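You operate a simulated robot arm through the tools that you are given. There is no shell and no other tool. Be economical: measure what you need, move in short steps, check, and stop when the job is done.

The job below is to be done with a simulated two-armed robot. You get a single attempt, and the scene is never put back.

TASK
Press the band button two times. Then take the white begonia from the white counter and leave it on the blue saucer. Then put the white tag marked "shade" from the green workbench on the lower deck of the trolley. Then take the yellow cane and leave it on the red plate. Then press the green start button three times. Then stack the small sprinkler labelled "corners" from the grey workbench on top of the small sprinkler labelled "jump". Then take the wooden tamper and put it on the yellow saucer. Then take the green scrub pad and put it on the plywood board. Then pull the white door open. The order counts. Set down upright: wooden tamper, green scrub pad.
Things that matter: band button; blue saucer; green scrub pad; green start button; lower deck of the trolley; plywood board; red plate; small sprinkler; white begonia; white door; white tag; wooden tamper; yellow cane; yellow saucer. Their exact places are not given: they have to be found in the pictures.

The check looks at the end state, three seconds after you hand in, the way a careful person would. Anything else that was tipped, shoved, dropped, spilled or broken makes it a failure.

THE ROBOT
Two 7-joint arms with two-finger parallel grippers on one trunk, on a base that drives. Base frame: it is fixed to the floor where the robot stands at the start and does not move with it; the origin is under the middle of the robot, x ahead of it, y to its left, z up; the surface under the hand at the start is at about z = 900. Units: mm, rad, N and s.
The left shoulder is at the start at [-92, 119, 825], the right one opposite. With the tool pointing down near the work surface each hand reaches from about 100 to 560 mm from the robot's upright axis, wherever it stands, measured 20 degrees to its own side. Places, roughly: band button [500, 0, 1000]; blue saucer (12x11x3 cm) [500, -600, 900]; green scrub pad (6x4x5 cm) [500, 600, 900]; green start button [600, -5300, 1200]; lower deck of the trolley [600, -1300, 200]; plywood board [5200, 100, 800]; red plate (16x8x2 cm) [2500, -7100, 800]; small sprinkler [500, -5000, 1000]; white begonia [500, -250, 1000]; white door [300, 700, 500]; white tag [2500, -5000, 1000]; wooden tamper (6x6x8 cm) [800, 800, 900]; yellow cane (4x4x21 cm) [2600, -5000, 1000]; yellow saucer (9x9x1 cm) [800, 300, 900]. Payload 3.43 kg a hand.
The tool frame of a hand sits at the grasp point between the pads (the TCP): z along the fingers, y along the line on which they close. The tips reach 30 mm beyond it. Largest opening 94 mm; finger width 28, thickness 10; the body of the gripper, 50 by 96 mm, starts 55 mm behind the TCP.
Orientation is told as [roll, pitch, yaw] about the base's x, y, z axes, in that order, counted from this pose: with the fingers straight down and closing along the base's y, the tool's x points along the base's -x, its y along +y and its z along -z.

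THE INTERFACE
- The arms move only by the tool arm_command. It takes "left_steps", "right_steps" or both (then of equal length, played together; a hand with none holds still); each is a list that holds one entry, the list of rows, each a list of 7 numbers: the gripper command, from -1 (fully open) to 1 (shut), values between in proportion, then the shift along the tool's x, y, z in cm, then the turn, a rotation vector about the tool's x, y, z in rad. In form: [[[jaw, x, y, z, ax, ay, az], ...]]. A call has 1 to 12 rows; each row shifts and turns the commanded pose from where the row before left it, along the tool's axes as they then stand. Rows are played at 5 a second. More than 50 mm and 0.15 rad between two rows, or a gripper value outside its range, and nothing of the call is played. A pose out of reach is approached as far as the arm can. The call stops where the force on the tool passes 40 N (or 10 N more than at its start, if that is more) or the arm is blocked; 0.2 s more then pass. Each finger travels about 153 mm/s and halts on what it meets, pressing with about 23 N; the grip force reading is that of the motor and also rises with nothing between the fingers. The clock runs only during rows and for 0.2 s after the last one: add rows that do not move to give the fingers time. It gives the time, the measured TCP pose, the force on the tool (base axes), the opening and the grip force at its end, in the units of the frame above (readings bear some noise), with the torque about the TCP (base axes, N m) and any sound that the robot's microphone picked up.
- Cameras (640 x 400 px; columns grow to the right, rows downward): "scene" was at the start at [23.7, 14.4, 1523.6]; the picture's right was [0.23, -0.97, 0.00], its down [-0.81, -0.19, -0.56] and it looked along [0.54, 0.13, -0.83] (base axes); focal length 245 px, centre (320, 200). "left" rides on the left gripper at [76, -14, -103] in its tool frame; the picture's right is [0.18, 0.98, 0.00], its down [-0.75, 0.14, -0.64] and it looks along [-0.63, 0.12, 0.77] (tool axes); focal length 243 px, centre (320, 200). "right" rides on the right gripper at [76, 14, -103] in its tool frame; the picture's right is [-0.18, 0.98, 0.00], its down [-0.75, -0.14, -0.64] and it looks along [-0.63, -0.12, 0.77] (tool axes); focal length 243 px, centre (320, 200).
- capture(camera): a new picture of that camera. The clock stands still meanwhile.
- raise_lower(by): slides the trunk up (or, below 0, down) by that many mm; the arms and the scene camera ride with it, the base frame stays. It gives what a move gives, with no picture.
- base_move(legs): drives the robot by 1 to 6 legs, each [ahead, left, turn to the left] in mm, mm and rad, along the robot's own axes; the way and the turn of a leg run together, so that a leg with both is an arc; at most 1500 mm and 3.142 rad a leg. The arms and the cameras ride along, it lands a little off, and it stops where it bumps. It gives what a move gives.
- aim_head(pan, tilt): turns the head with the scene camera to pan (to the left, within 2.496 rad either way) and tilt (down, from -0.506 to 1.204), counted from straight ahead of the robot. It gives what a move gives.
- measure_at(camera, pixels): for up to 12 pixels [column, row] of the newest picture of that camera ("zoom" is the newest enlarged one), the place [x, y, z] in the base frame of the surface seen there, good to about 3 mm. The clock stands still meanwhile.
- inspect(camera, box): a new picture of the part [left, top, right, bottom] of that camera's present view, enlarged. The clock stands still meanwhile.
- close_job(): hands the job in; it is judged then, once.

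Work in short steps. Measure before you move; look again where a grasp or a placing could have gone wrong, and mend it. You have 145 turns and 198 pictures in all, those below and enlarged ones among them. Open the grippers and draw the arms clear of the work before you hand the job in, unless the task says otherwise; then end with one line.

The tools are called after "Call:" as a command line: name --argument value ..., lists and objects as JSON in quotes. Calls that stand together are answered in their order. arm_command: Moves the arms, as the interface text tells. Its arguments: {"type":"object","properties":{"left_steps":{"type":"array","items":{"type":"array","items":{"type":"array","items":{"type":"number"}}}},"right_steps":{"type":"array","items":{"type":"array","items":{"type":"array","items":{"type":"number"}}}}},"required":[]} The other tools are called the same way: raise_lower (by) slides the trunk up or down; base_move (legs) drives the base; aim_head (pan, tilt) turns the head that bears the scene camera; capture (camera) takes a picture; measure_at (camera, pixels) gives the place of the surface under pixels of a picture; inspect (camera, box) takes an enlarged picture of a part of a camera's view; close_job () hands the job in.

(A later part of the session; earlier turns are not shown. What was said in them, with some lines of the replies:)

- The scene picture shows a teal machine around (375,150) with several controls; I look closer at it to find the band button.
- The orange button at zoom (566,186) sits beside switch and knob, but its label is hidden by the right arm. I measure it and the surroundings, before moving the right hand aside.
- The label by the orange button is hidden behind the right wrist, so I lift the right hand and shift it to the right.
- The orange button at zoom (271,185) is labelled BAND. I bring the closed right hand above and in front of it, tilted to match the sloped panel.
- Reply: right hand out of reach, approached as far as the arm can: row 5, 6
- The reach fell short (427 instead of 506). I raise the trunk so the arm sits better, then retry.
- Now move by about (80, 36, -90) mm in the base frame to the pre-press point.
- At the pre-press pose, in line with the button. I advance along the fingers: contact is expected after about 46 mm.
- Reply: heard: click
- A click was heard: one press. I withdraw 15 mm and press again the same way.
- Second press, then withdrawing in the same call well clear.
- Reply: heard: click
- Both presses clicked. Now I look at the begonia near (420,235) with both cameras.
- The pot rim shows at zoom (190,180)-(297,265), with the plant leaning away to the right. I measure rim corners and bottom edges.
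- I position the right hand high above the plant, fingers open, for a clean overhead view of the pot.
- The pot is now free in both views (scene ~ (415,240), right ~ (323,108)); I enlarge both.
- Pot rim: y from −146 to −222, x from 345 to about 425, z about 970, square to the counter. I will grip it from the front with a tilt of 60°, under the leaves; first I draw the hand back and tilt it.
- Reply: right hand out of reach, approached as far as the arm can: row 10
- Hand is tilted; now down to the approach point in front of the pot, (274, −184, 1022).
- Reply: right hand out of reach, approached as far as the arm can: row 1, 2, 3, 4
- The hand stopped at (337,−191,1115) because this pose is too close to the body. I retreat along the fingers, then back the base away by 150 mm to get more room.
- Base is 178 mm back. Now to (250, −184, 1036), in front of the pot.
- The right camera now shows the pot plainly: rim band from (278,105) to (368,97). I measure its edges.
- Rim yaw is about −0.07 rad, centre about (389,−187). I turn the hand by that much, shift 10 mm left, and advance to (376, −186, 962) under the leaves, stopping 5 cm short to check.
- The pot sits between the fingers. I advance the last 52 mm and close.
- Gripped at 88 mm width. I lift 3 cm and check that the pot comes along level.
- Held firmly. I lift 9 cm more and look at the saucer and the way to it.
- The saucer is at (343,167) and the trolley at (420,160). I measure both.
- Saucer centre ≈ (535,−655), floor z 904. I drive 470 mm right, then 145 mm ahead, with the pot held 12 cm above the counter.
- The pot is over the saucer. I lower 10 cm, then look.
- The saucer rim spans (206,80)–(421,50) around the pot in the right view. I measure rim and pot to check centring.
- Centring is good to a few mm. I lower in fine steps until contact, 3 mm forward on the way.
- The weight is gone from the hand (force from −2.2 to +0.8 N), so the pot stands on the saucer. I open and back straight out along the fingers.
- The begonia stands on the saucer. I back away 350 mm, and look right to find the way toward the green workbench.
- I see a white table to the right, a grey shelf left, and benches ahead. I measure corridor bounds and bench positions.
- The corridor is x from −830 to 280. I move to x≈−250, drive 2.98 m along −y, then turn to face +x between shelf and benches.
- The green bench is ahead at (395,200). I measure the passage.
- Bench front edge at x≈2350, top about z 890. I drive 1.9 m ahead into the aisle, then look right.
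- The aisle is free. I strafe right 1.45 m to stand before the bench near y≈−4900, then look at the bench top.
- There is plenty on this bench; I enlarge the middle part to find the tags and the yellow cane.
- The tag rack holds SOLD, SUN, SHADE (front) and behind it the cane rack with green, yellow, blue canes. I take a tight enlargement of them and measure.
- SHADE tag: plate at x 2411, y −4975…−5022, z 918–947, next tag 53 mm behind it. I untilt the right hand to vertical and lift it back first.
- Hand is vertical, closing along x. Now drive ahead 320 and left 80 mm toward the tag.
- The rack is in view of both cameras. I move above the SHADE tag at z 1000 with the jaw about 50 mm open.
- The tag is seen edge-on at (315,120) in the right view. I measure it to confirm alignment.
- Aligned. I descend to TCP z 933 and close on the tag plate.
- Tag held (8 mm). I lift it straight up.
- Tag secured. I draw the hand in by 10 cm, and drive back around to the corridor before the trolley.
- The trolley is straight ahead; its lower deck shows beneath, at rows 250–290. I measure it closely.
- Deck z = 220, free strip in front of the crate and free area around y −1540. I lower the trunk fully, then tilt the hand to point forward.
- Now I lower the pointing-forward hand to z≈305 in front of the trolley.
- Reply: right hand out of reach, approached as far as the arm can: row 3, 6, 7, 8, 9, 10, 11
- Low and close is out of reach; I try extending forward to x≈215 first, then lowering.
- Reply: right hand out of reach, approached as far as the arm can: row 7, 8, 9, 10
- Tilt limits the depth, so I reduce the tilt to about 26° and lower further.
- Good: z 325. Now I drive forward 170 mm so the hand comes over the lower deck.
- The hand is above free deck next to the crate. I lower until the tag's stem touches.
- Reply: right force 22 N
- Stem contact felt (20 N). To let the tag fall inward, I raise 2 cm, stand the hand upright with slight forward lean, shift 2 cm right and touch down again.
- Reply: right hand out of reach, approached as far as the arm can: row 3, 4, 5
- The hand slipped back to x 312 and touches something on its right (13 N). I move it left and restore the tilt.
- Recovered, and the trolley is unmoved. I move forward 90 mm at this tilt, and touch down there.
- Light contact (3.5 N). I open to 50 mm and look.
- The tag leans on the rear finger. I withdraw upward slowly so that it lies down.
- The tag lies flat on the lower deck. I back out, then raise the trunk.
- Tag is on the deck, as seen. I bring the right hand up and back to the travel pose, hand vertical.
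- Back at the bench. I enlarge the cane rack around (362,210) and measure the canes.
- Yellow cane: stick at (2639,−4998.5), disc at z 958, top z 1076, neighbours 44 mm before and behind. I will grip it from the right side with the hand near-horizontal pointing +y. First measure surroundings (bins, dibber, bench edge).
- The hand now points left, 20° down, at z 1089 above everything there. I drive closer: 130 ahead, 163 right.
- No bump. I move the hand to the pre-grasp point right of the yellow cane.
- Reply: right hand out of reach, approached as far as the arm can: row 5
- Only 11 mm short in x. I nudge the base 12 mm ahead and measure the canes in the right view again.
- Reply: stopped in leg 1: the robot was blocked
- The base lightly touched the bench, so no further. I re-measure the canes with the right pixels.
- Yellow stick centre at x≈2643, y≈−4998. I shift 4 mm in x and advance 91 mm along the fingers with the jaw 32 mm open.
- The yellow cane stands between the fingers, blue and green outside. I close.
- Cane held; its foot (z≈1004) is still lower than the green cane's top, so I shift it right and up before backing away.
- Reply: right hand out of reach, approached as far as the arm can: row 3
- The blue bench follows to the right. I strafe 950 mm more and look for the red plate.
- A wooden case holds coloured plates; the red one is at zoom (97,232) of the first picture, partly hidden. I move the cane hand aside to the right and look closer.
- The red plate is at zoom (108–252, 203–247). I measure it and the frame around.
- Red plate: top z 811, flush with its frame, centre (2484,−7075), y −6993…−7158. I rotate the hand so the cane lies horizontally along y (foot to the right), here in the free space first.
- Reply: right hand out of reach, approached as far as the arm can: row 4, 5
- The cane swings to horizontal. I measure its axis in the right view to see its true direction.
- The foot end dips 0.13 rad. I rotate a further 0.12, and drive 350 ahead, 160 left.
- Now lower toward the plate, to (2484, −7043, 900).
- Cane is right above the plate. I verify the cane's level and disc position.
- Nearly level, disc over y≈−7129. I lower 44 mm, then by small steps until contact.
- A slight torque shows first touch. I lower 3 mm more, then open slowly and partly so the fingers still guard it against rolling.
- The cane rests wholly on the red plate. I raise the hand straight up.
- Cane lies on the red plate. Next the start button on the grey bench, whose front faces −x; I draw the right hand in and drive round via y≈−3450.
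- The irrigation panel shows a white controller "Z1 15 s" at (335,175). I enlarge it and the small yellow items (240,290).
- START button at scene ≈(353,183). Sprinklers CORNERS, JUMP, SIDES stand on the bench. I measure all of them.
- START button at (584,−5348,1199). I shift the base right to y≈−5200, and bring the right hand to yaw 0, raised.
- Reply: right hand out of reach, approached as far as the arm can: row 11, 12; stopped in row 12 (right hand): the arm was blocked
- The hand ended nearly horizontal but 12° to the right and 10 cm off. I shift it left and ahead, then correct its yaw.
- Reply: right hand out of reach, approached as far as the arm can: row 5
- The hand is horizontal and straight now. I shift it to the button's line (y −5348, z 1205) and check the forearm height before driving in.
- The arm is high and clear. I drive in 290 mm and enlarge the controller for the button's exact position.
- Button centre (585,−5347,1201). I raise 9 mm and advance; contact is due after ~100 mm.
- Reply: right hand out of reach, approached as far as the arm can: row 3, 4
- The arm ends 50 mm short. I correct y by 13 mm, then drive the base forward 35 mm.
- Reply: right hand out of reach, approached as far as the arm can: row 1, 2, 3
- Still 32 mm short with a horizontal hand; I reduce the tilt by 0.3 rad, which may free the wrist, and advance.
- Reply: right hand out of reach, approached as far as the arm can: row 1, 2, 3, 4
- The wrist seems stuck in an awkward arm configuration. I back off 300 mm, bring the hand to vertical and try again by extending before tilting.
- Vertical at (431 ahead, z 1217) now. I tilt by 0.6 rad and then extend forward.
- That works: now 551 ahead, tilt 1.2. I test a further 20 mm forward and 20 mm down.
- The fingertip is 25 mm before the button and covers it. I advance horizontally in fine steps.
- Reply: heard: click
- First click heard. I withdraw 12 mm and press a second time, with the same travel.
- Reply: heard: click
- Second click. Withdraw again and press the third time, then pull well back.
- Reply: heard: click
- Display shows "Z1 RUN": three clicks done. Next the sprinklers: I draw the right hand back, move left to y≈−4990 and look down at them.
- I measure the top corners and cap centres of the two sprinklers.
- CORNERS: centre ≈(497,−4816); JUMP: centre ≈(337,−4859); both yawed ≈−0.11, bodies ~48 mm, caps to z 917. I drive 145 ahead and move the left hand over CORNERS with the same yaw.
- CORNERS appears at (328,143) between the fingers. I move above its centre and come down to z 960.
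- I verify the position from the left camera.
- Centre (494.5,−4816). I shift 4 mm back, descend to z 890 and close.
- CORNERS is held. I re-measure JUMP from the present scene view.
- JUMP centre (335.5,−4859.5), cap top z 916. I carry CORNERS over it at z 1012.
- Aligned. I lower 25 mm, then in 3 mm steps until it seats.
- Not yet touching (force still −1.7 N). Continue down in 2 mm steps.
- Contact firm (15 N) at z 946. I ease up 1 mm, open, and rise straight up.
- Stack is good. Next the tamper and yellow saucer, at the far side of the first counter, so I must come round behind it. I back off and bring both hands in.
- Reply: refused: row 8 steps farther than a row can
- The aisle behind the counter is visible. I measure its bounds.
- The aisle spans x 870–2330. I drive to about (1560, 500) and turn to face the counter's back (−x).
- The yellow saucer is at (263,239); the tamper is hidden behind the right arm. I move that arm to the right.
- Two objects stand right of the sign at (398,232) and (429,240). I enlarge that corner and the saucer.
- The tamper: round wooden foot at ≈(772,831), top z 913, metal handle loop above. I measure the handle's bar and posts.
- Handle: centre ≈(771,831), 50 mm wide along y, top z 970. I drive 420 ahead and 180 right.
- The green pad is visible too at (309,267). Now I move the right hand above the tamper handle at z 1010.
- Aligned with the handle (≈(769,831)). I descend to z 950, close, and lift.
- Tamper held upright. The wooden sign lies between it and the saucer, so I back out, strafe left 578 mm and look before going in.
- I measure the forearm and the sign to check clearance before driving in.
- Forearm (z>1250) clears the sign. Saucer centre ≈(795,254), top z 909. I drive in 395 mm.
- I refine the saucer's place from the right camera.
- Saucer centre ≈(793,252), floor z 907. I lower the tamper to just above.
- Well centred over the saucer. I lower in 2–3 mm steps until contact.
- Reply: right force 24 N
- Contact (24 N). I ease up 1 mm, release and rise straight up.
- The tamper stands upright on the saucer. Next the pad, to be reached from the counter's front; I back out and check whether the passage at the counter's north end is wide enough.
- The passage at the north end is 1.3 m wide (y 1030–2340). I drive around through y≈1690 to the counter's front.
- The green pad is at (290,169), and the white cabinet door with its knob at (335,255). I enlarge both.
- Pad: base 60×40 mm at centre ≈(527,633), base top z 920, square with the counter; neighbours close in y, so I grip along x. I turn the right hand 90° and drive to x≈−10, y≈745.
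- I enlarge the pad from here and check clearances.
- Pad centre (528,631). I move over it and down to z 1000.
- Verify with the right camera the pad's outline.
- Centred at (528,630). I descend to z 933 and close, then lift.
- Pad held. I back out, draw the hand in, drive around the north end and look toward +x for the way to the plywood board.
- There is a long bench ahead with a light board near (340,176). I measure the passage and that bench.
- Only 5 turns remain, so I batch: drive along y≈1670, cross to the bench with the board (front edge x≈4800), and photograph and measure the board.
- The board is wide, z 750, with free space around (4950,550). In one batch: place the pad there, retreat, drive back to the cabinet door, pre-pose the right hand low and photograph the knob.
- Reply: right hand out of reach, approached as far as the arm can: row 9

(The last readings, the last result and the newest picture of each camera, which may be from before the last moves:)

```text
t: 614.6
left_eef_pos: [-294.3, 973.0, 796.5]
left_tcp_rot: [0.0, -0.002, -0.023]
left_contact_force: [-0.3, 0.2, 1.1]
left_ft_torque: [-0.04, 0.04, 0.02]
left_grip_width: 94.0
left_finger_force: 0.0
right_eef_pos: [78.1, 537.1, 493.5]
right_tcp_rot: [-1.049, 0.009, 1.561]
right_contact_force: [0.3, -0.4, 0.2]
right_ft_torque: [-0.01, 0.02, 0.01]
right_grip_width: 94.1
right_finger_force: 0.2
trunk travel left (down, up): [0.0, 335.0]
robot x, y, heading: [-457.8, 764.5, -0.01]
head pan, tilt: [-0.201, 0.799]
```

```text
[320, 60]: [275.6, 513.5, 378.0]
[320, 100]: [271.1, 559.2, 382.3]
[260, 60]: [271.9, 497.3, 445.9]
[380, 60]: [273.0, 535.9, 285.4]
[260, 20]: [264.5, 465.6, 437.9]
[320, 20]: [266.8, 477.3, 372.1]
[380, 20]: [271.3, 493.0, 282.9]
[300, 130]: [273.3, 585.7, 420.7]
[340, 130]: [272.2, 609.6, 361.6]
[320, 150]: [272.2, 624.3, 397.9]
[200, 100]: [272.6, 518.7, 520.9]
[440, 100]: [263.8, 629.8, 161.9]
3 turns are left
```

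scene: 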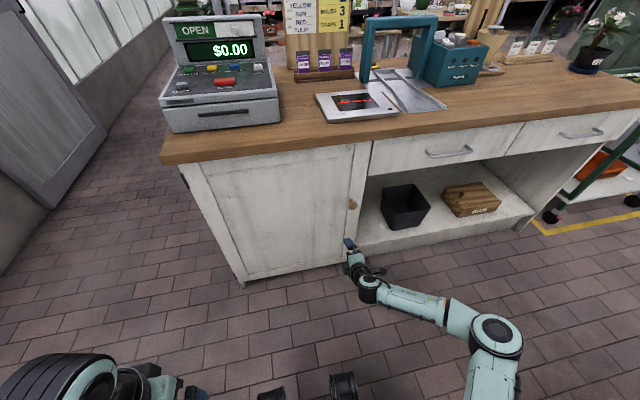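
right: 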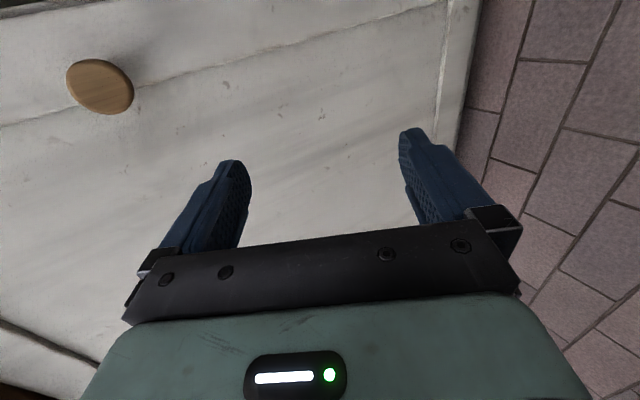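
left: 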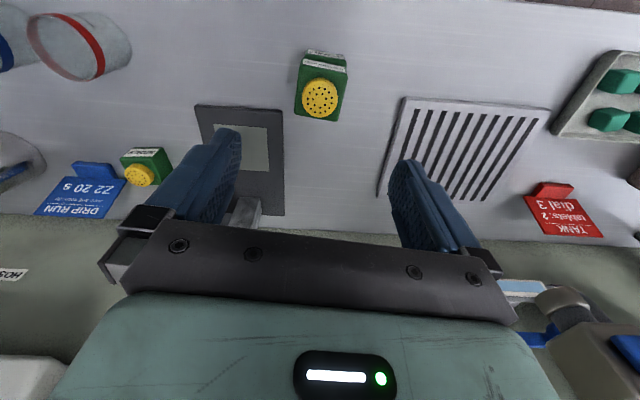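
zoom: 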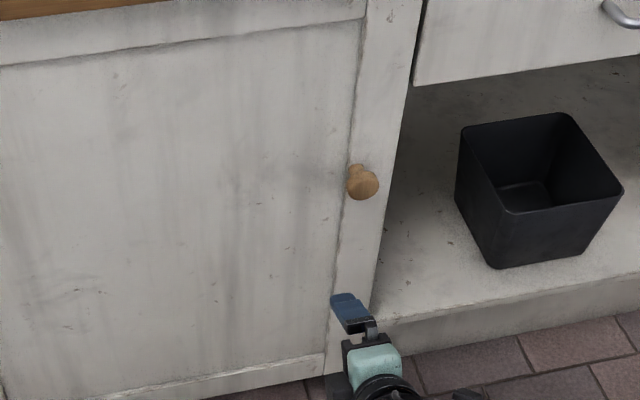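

The pad stands upright on the board. Knob head ≈(232–245, 482, 584), door face x≈268, hinge on the left (y≈1000). I roll the hand so the fingers close sideways, align, drive in, grip the knob, and swing the door by orbiting the base around the hinge.

Call:
arm_command --right_steps '[[[-1, 0, 0, 0, 0, 0, 0.1425], [-1, 0, 0, 0, 0, 0, 0.1425], [-1, 0, 0, 0, 0, 0, 0.1425], [-1, 0, 0, 0, 0, 0, 0.1425], [-1, 0, 0, 0, 0, 0, 0.1425], [-1, 0, 0, 0, 0, 0, 0.1425], [-1, 0, 0, 0, 0, 0, 0.1425], [-1, 0, 0, 0, 0, 0, 0.1425], [-1, 0, 0, 0, 0, 0, 0.1425], [-1, 0, 0, 0, 0, 0, 0.1425], [-1, 0, 0, 0, 0, 0, 0.1425], [-1, 0, 0, 0, 0, 0, 0]]]'

Call:
arm_command --right_steps '[[[-1, -2.77, -0.43, -1.6, 0, 0, 0], [-1, -2.77, -0.43, -1.6, 0, 0, 0], [-1, -2.77, -0.43, -1.6, 0, 0, 0], [-1, 0, 0, 0, 0, 0, 0]]]'

Call:
base_move --legs '[[0, -40, 0.01], [138, 0, 0]]'

Call:
capture --camera "right"

Call:
arm_command --right_steps '[[[-1, -0.5, 0, 0.87, 0, 0, 0], [-1, 0, 0, 0, 0, 0, 0], [0, 0, 0, 0, 0, 0, 0], [1, 0, 0, 0, 0, 0, 0], [1, 0, 0, 0, 0, 0, 0], [1, 0, 0, 0, 0, 0, 0]]]'

Call:
base_move --legs '[[-30, 70, -0.117], [-30, 70, -0.117], [-30, 70, -0.117], [-30, 70, -0.117], [-30, 70, -0.117], [-30, 70, -0.117]]'

Call:
base_move --legs '[[-30, 70, -0.117], [-30, 70, -0.117], [-30, 70, -0.117], [-30, 70, -0.117]]'

Call:
capture --camera "scene"

Call:
capture --camera "right"

Call:
measure_at --camera "scene" --pixels '[[240, 180], [280, 180], [320, 180], [360, 180], [240, 210], [280, 210], [320, 210], [360, 210], [200, 200], [400, 200], [320, 240], [280, 240]]'

```text
t: 617.2
left_eef_pos: [-294.0, 973.6, 797.1]
left_tcp_rot: [0.0, -0.001, -0.026]
left_contact_force: [0.0, 0.2, -0.3]
left_ft_torque: [0.01, 0.03, 0.02]
left_grip_width: 93.9
left_finger_force: 0.1
right_eef_pos: [78.5, 536.7, 493.3]
right_tcp_rot: [-0.02, -1.048, 0.009]
right_contact_force: [0.2, -0.5, 0.0]
right_ft_torque: [0.0, 0.02, -0.02]
right_grip_width: 94.0
right_finger_force: 0.0
trunk travel left (down, up): [0.0, 335.0]
robot x, y, heading: [-460.2, 765.4, -0.017]
head pan, tilt: [-0.201, 0.799]
```

```text
t: 618.2
left_eef_pos: [-294.1, 974.0, 795.3]
left_tcp_rot: [0.0, -0.001, -0.024]
left_contact_force: [-0.5, -0.5, 0.2]
left_ft_torque: [-0.02, 0.01, 0.03]
left_grip_width: 94.0
left_finger_force: 0.0
right_eef_pos: [76.8, 525.9, 588.5]
right_tcp_rot: [-0.024, -1.049, 0.012]
right_contact_force: [-0.3, 0.3, -0.9]
right_ft_torque: [0.0, -0.02, -0.02]
right_grip_width: 93.9
right_finger_force: 0.0
trunk travel left (down, up): [0.0, 335.0]
robot x, y, heading: [-457.0, 763.5, -0.012]
head pan, tilt: [-0.201, 0.799]
```

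```text
t: 620.2
left_eef_pos: [-156.6, 934.7, 796.1]
left_tcp_rot: [0.001, -0.002, -0.014]
left_contact_force: [-0.9, 0.3, -0.2]
left_ft_torque: [-0.01, 0.02, 0.03]
left_grip_width: 94.1
left_finger_force: 0.0
right_eef_pos: [219.5, 489.5, 589.2]
right_tcp_rot: [-0.022, -1.05, 0.024]
right_contact_force: [-0.1, 0.0, -0.2]
right_ft_torque: [0.02, -0.02, 0.02]
right_grip_width: 94.0
right_finger_force: 0.2
trunk travel left (down, up): [0.0, 335.0]
robot x, y, heading: [-318.2, 724.9, -0.006]
head pan, tilt: [-0.201, 0.799]
```

```text
47 pictures are left
```

right: 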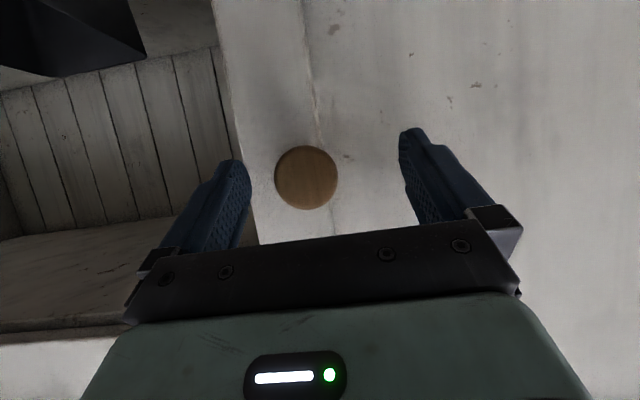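

```text
t: 621.6
left_eef_pos: [-157.7, 933.6, 796.0]
left_tcp_rot: [0.003, -0.002, -0.014]
left_contact_force: [-0.4, 0.3, 0.5]
left_ft_torque: [0.01, -0.02, 0.0]
left_grip_width: 94.1
left_finger_force: 0.1
right_eef_pos: [228.4, 481.5, 588.5]
right_tcp_rot: [-0.036, -1.049, 0.018]
right_contact_force: [-1.8, -34.9, 9.4]
right_ft_torque: [-0.45, -0.53, -0.09]
right_grip_width: 37.4
right_finger_force: 45.2
trunk travel left (down, up): [0.0, 335.0]
robot x, y, heading: [-317.6, 723.2, -0.006]
head pan, tilt: [-0.201, 0.799]
```

```text
t: 623.5
left_eef_pos: [-159.6, 1006.1, 796.3]
left_tcp_rot: [-0.004, -0.003, -0.18]
left_contact_force: [-0.2, -0.1, 0.2]
left_ft_torque: [0.01, 0.02, 0.0]
left_grip_width: 93.8
left_finger_force: 0.0
right_eef_pos: [149.7, 493.4, 589.0]
right_tcp_rot: [-0.046, -1.048, -0.148]
right_contact_force: [-0.7, -1.3, 1.1]
right_ft_torque: [0.07, 0.09, 0.07]
right_grip_width: 37.7
right_finger_force: 45.0
trunk travel left (down, up): [0.0, 335.0]
robot x, y, heading: [-349.6, 822.2, -0.168]
head pan, tilt: [-0.201, 0.799]
stopped in leg 2: the force on the tool passed its limit at 47 N (the readings are from after the stop); the commanded pose is now the measured one
```

```text
t: 626.5
left_eef_pos: [-126.3, 1145.8, 795.5]
left_tcp_rot: [-0.002, -0.002, -0.506]
left_contact_force: [-0.4, 0.1, -0.5]
left_ft_torque: [0.02, -0.01, -0.02]
left_grip_width: 94.0
left_finger_force: 0.1
right_eef_pos: [-2.4, 552.7, 587.1]
right_tcp_rot: [-0.064, -1.05, -0.48]
right_contact_force: [0.3, 0.1, 1.3]
right_ft_torque: [0.12, 0.15, -0.02]
right_grip_width: 37.0
right_finger_force: 44.9
trunk travel left (down, up): [0.0, 335.0]
robot x, y, heading: [-364.3, 1038.7, -0.498]
head pan, tilt: [-0.201, 0.799]
stopped in leg 3: the force on the tool passed its limit at 41 N (the readings are from after the stop); the commanded pose is now the measured one
```

```text
46 pictures are left
```

scene: 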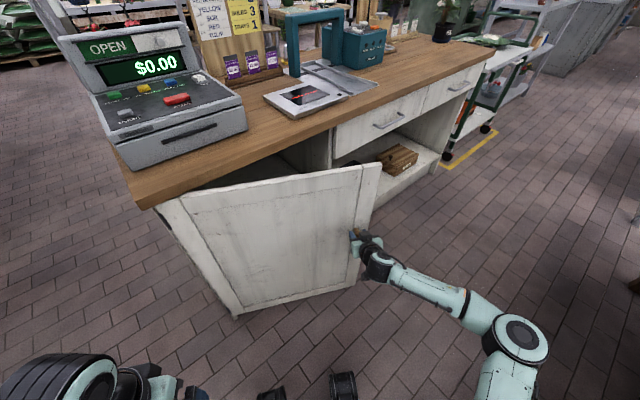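

```text
45 pictures are left
```

right: 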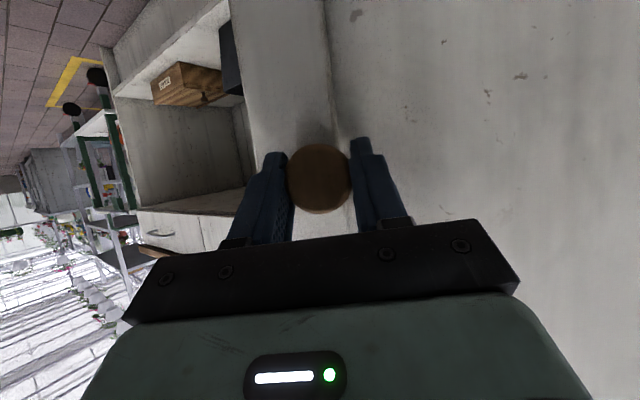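

```text
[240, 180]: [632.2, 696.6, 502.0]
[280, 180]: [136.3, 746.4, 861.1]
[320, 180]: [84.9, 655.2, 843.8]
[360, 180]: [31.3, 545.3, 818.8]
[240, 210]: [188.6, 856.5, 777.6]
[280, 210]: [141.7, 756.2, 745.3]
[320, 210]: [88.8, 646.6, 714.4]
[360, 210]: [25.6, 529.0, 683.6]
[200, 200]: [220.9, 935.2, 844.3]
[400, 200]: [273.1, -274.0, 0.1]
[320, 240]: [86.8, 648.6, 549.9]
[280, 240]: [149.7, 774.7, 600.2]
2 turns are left
```

The door is gripped and open about 27°. I continue the orbit with corrected hinge geometry in short calls, then release, draw the hand and base away, and photograph.

Call:
base_move --legs '[[-28, 56.5, -0.1], [-28, 56.5, -0.1]]'

Call:
base_move --legs '[[-28, 56.5, -0.1], [-28, 56.5, -0.1]]'

Call:
base_move --legs '[[-28, 56.5, -0.1], [-28, 56.5, -0.1]]'

Call:
base_move --legs '[[-28, 56.5, -0.1], [-28, 56.5, -0.1]]'

Call:
capture --camera "right"

Call:
arm_command --right_steps '[[[0.2, 0, 0, 0, 0, 0, 0], [-0.5, 0, 0, 0, 0, 0, 0], [-1, 0, 0, 0, 0, 0, 0], [-1, 0, 0, 0, 0, 0, 0], [-1, 0.5, 0, -0.87, 0, 0, 0], [-1, 1, 0, -1.73, 0, 0, 0], [-1, 1.5, 0, -2.6, 0, 0, 0], [-1, 1.5, 0, -2.6, 0, 0, 0], [-1, 0, 0, 0, 0, 0, 0]]]'

Call:
base_move --legs '[[-150, 0, 0]]'

Call:
capture --camera "scene"

Call:
capture --camera "right"

```text
t: 628.4
left_eef_pos: [-92.2, 1219.6, 796.5]
left_tcp_rot: [-0.002, -0.001, -0.706]
left_contact_force: [0.5, 0.0, 0.2]
left_ft_torque: [-0.03, 0.02, -0.03]
left_grip_width: 94.0
left_finger_force: 0.1
right_eef_pos: [-89.5, 612.5, 588.2]
right_tcp_rot: [-0.065, -1.05, -0.681]
right_contact_force: [-0.9, -1.5, 0.7]
right_ft_torque: [-0.17, 0.21, -0.36]
right_grip_width: 37.2
right_finger_force: 44.3
trunk travel left (down, up): [0.0, 335.0]
robot x, y, heading: [-349.2, 1158.1, -0.701]
head pan, tilt: [-0.201, 0.799]
```

```text
t: 630.4
left_eef_pos: [-44.0, 1285.5, 796.3]
left_tcp_rot: [0.0, -0.002, -0.91]
left_contact_force: [-0.7, -0.5, -0.7]
left_ft_torque: [-0.02, -0.02, -0.01]
left_grip_width: 93.7
left_finger_force: 0.0
right_eef_pos: [-163.4, 688.6, 588.3]
right_tcp_rot: [-0.067, -1.048, -0.883]
right_contact_force: [-6.9, -6.6, 2.0]
right_ft_torque: [-0.13, 0.3, -0.53]
right_grip_width: 37.5
right_finger_force: 44.8
trunk travel left (down, up): [0.0, 335.0]
robot x, y, heading: [-309.2, 1277.6, -0.904]
head pan, tilt: [-0.201, 0.799]
```

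```text
t: 632.3
left_eef_pos: [17.8, 1338.9, 796.1]
left_tcp_rot: [0.0, -0.003, -1.11]
left_contact_force: [0.6, 1.0, 0.5]
left_ft_torque: [-0.03, 0.01, 0.02]
left_grip_width: 94.0
left_finger_force: 0.1
right_eef_pos: [-221.0, 778.3, 586.7]
right_tcp_rot: [-0.071, -1.05, -1.085]
right_contact_force: [-19.1, -11.1, 4.4]
right_ft_torque: [-0.23, 0.32, -0.24]
right_grip_width: 37.2
right_finger_force: 44.7
trunk travel left (down, up): [0.0, 335.0]
robot x, y, heading: [-243.3, 1386.5, -1.098]
head pan, tilt: [-0.201, 0.799]
```

```text
t: 634.3
left_eef_pos: [87.5, 1381.4, 796.7]
left_tcp_rot: [0.0, -0.002, -1.31]
left_contact_force: [1.4, 0.1, 0.0]
left_ft_torque: [-0.02, 0.04, -0.03]
left_grip_width: 94.1
left_finger_force: 0.0
right_eef_pos: [-260.3, 878.7, 587.8]
right_tcp_rot: [-0.082, -1.049, -1.287]
right_contact_force: [-22.2, -6.2, 3.4]
right_ft_torque: [-0.13, 0.43, -0.13]
right_grip_width: 37.2
right_finger_force: 44.7
trunk travel left (down, up): [0.0, 335.0]
robot x, y, heading: [-158.5, 1477.9, -1.298]
head pan, tilt: [-0.201, 0.799]
```

```text
44 pictures are left
```

right: 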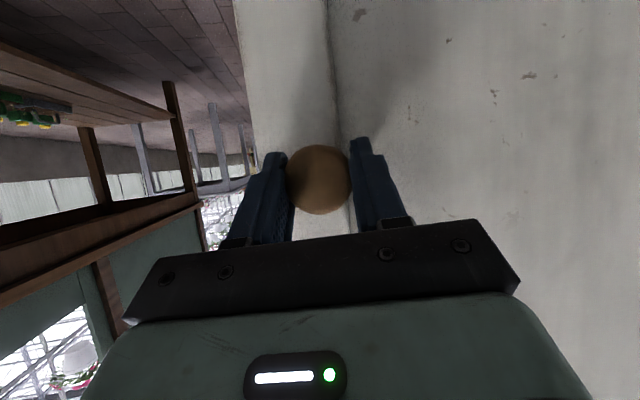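

```text
t: 636.3
left_eef_pos: [88.2, 1382.5, 796.8]
left_tcp_rot: [-0.002, -0.002, -1.309]
left_contact_force: [0.5, 0.5, -0.2]
left_ft_torque: [0.01, -0.01, 0.02]
left_grip_width: 94.1
left_finger_force: 0.1
right_eef_pos: [-279.3, 966.6, 588.4]
right_tcp_rot: [-0.083, -1.046, -1.285]
right_contact_force: [0.1, 0.4, 0.1]
right_ft_torque: [-0.01, 0.02, -0.01]
right_grip_width: 94.1
right_finger_force: 0.1
trunk travel left (down, up): [0.0, 335.0]
robot x, y, heading: [-158.8, 1479.4, -1.305]
head pan, tilt: [-0.201, 0.799]
```

```text
t: 637.6
left_eef_pos: [49.0, 1524.6, 796.0]
left_tcp_rot: [-0.001, -0.002, -1.312]
left_contact_force: [0.7, -0.8, -0.2]
left_ft_torque: [0.02, -0.03, -0.03]
left_grip_width: 94.0
left_finger_force: 0.1
right_eef_pos: [-318.3, 1108.5, 588.4]
right_tcp_rot: [-0.083, -1.048, -1.285]
right_contact_force: [0.5, 0.2, 0.2]
right_ft_torque: [-0.02, -0.02, -0.03]
right_grip_width: 94.1
right_finger_force: 0.0
trunk travel left (down, up): [0.0, 335.0]
robot x, y, heading: [-195.9, 1621.9, -1.303]
head pan, tilt: [-0.201, 0.799]
```

```text
43 pictures are left
```

scene: 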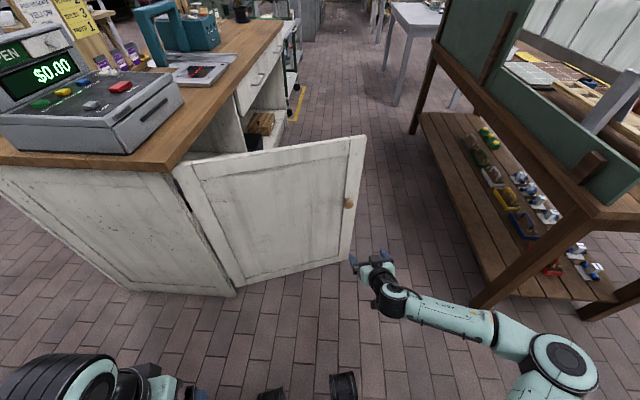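

```text
42 pictures are left
1 turns are left
```

right: 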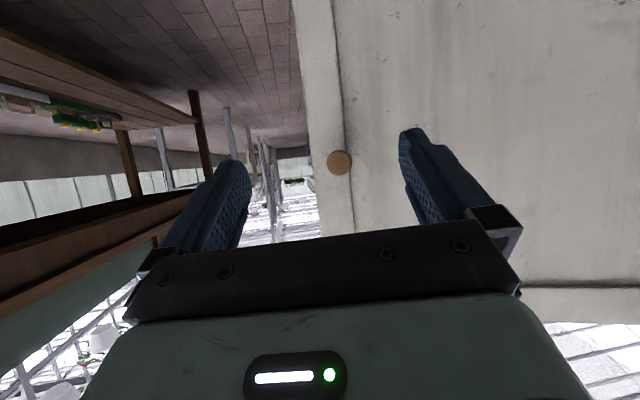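

The door stands wide open (about 73°), the grippers are open and clear of the work, so I hand in.

Call:
close_job

```text
The job is handed in.
```

I did all nine steps in the order given and handed the job in; the final check result is not known to me.
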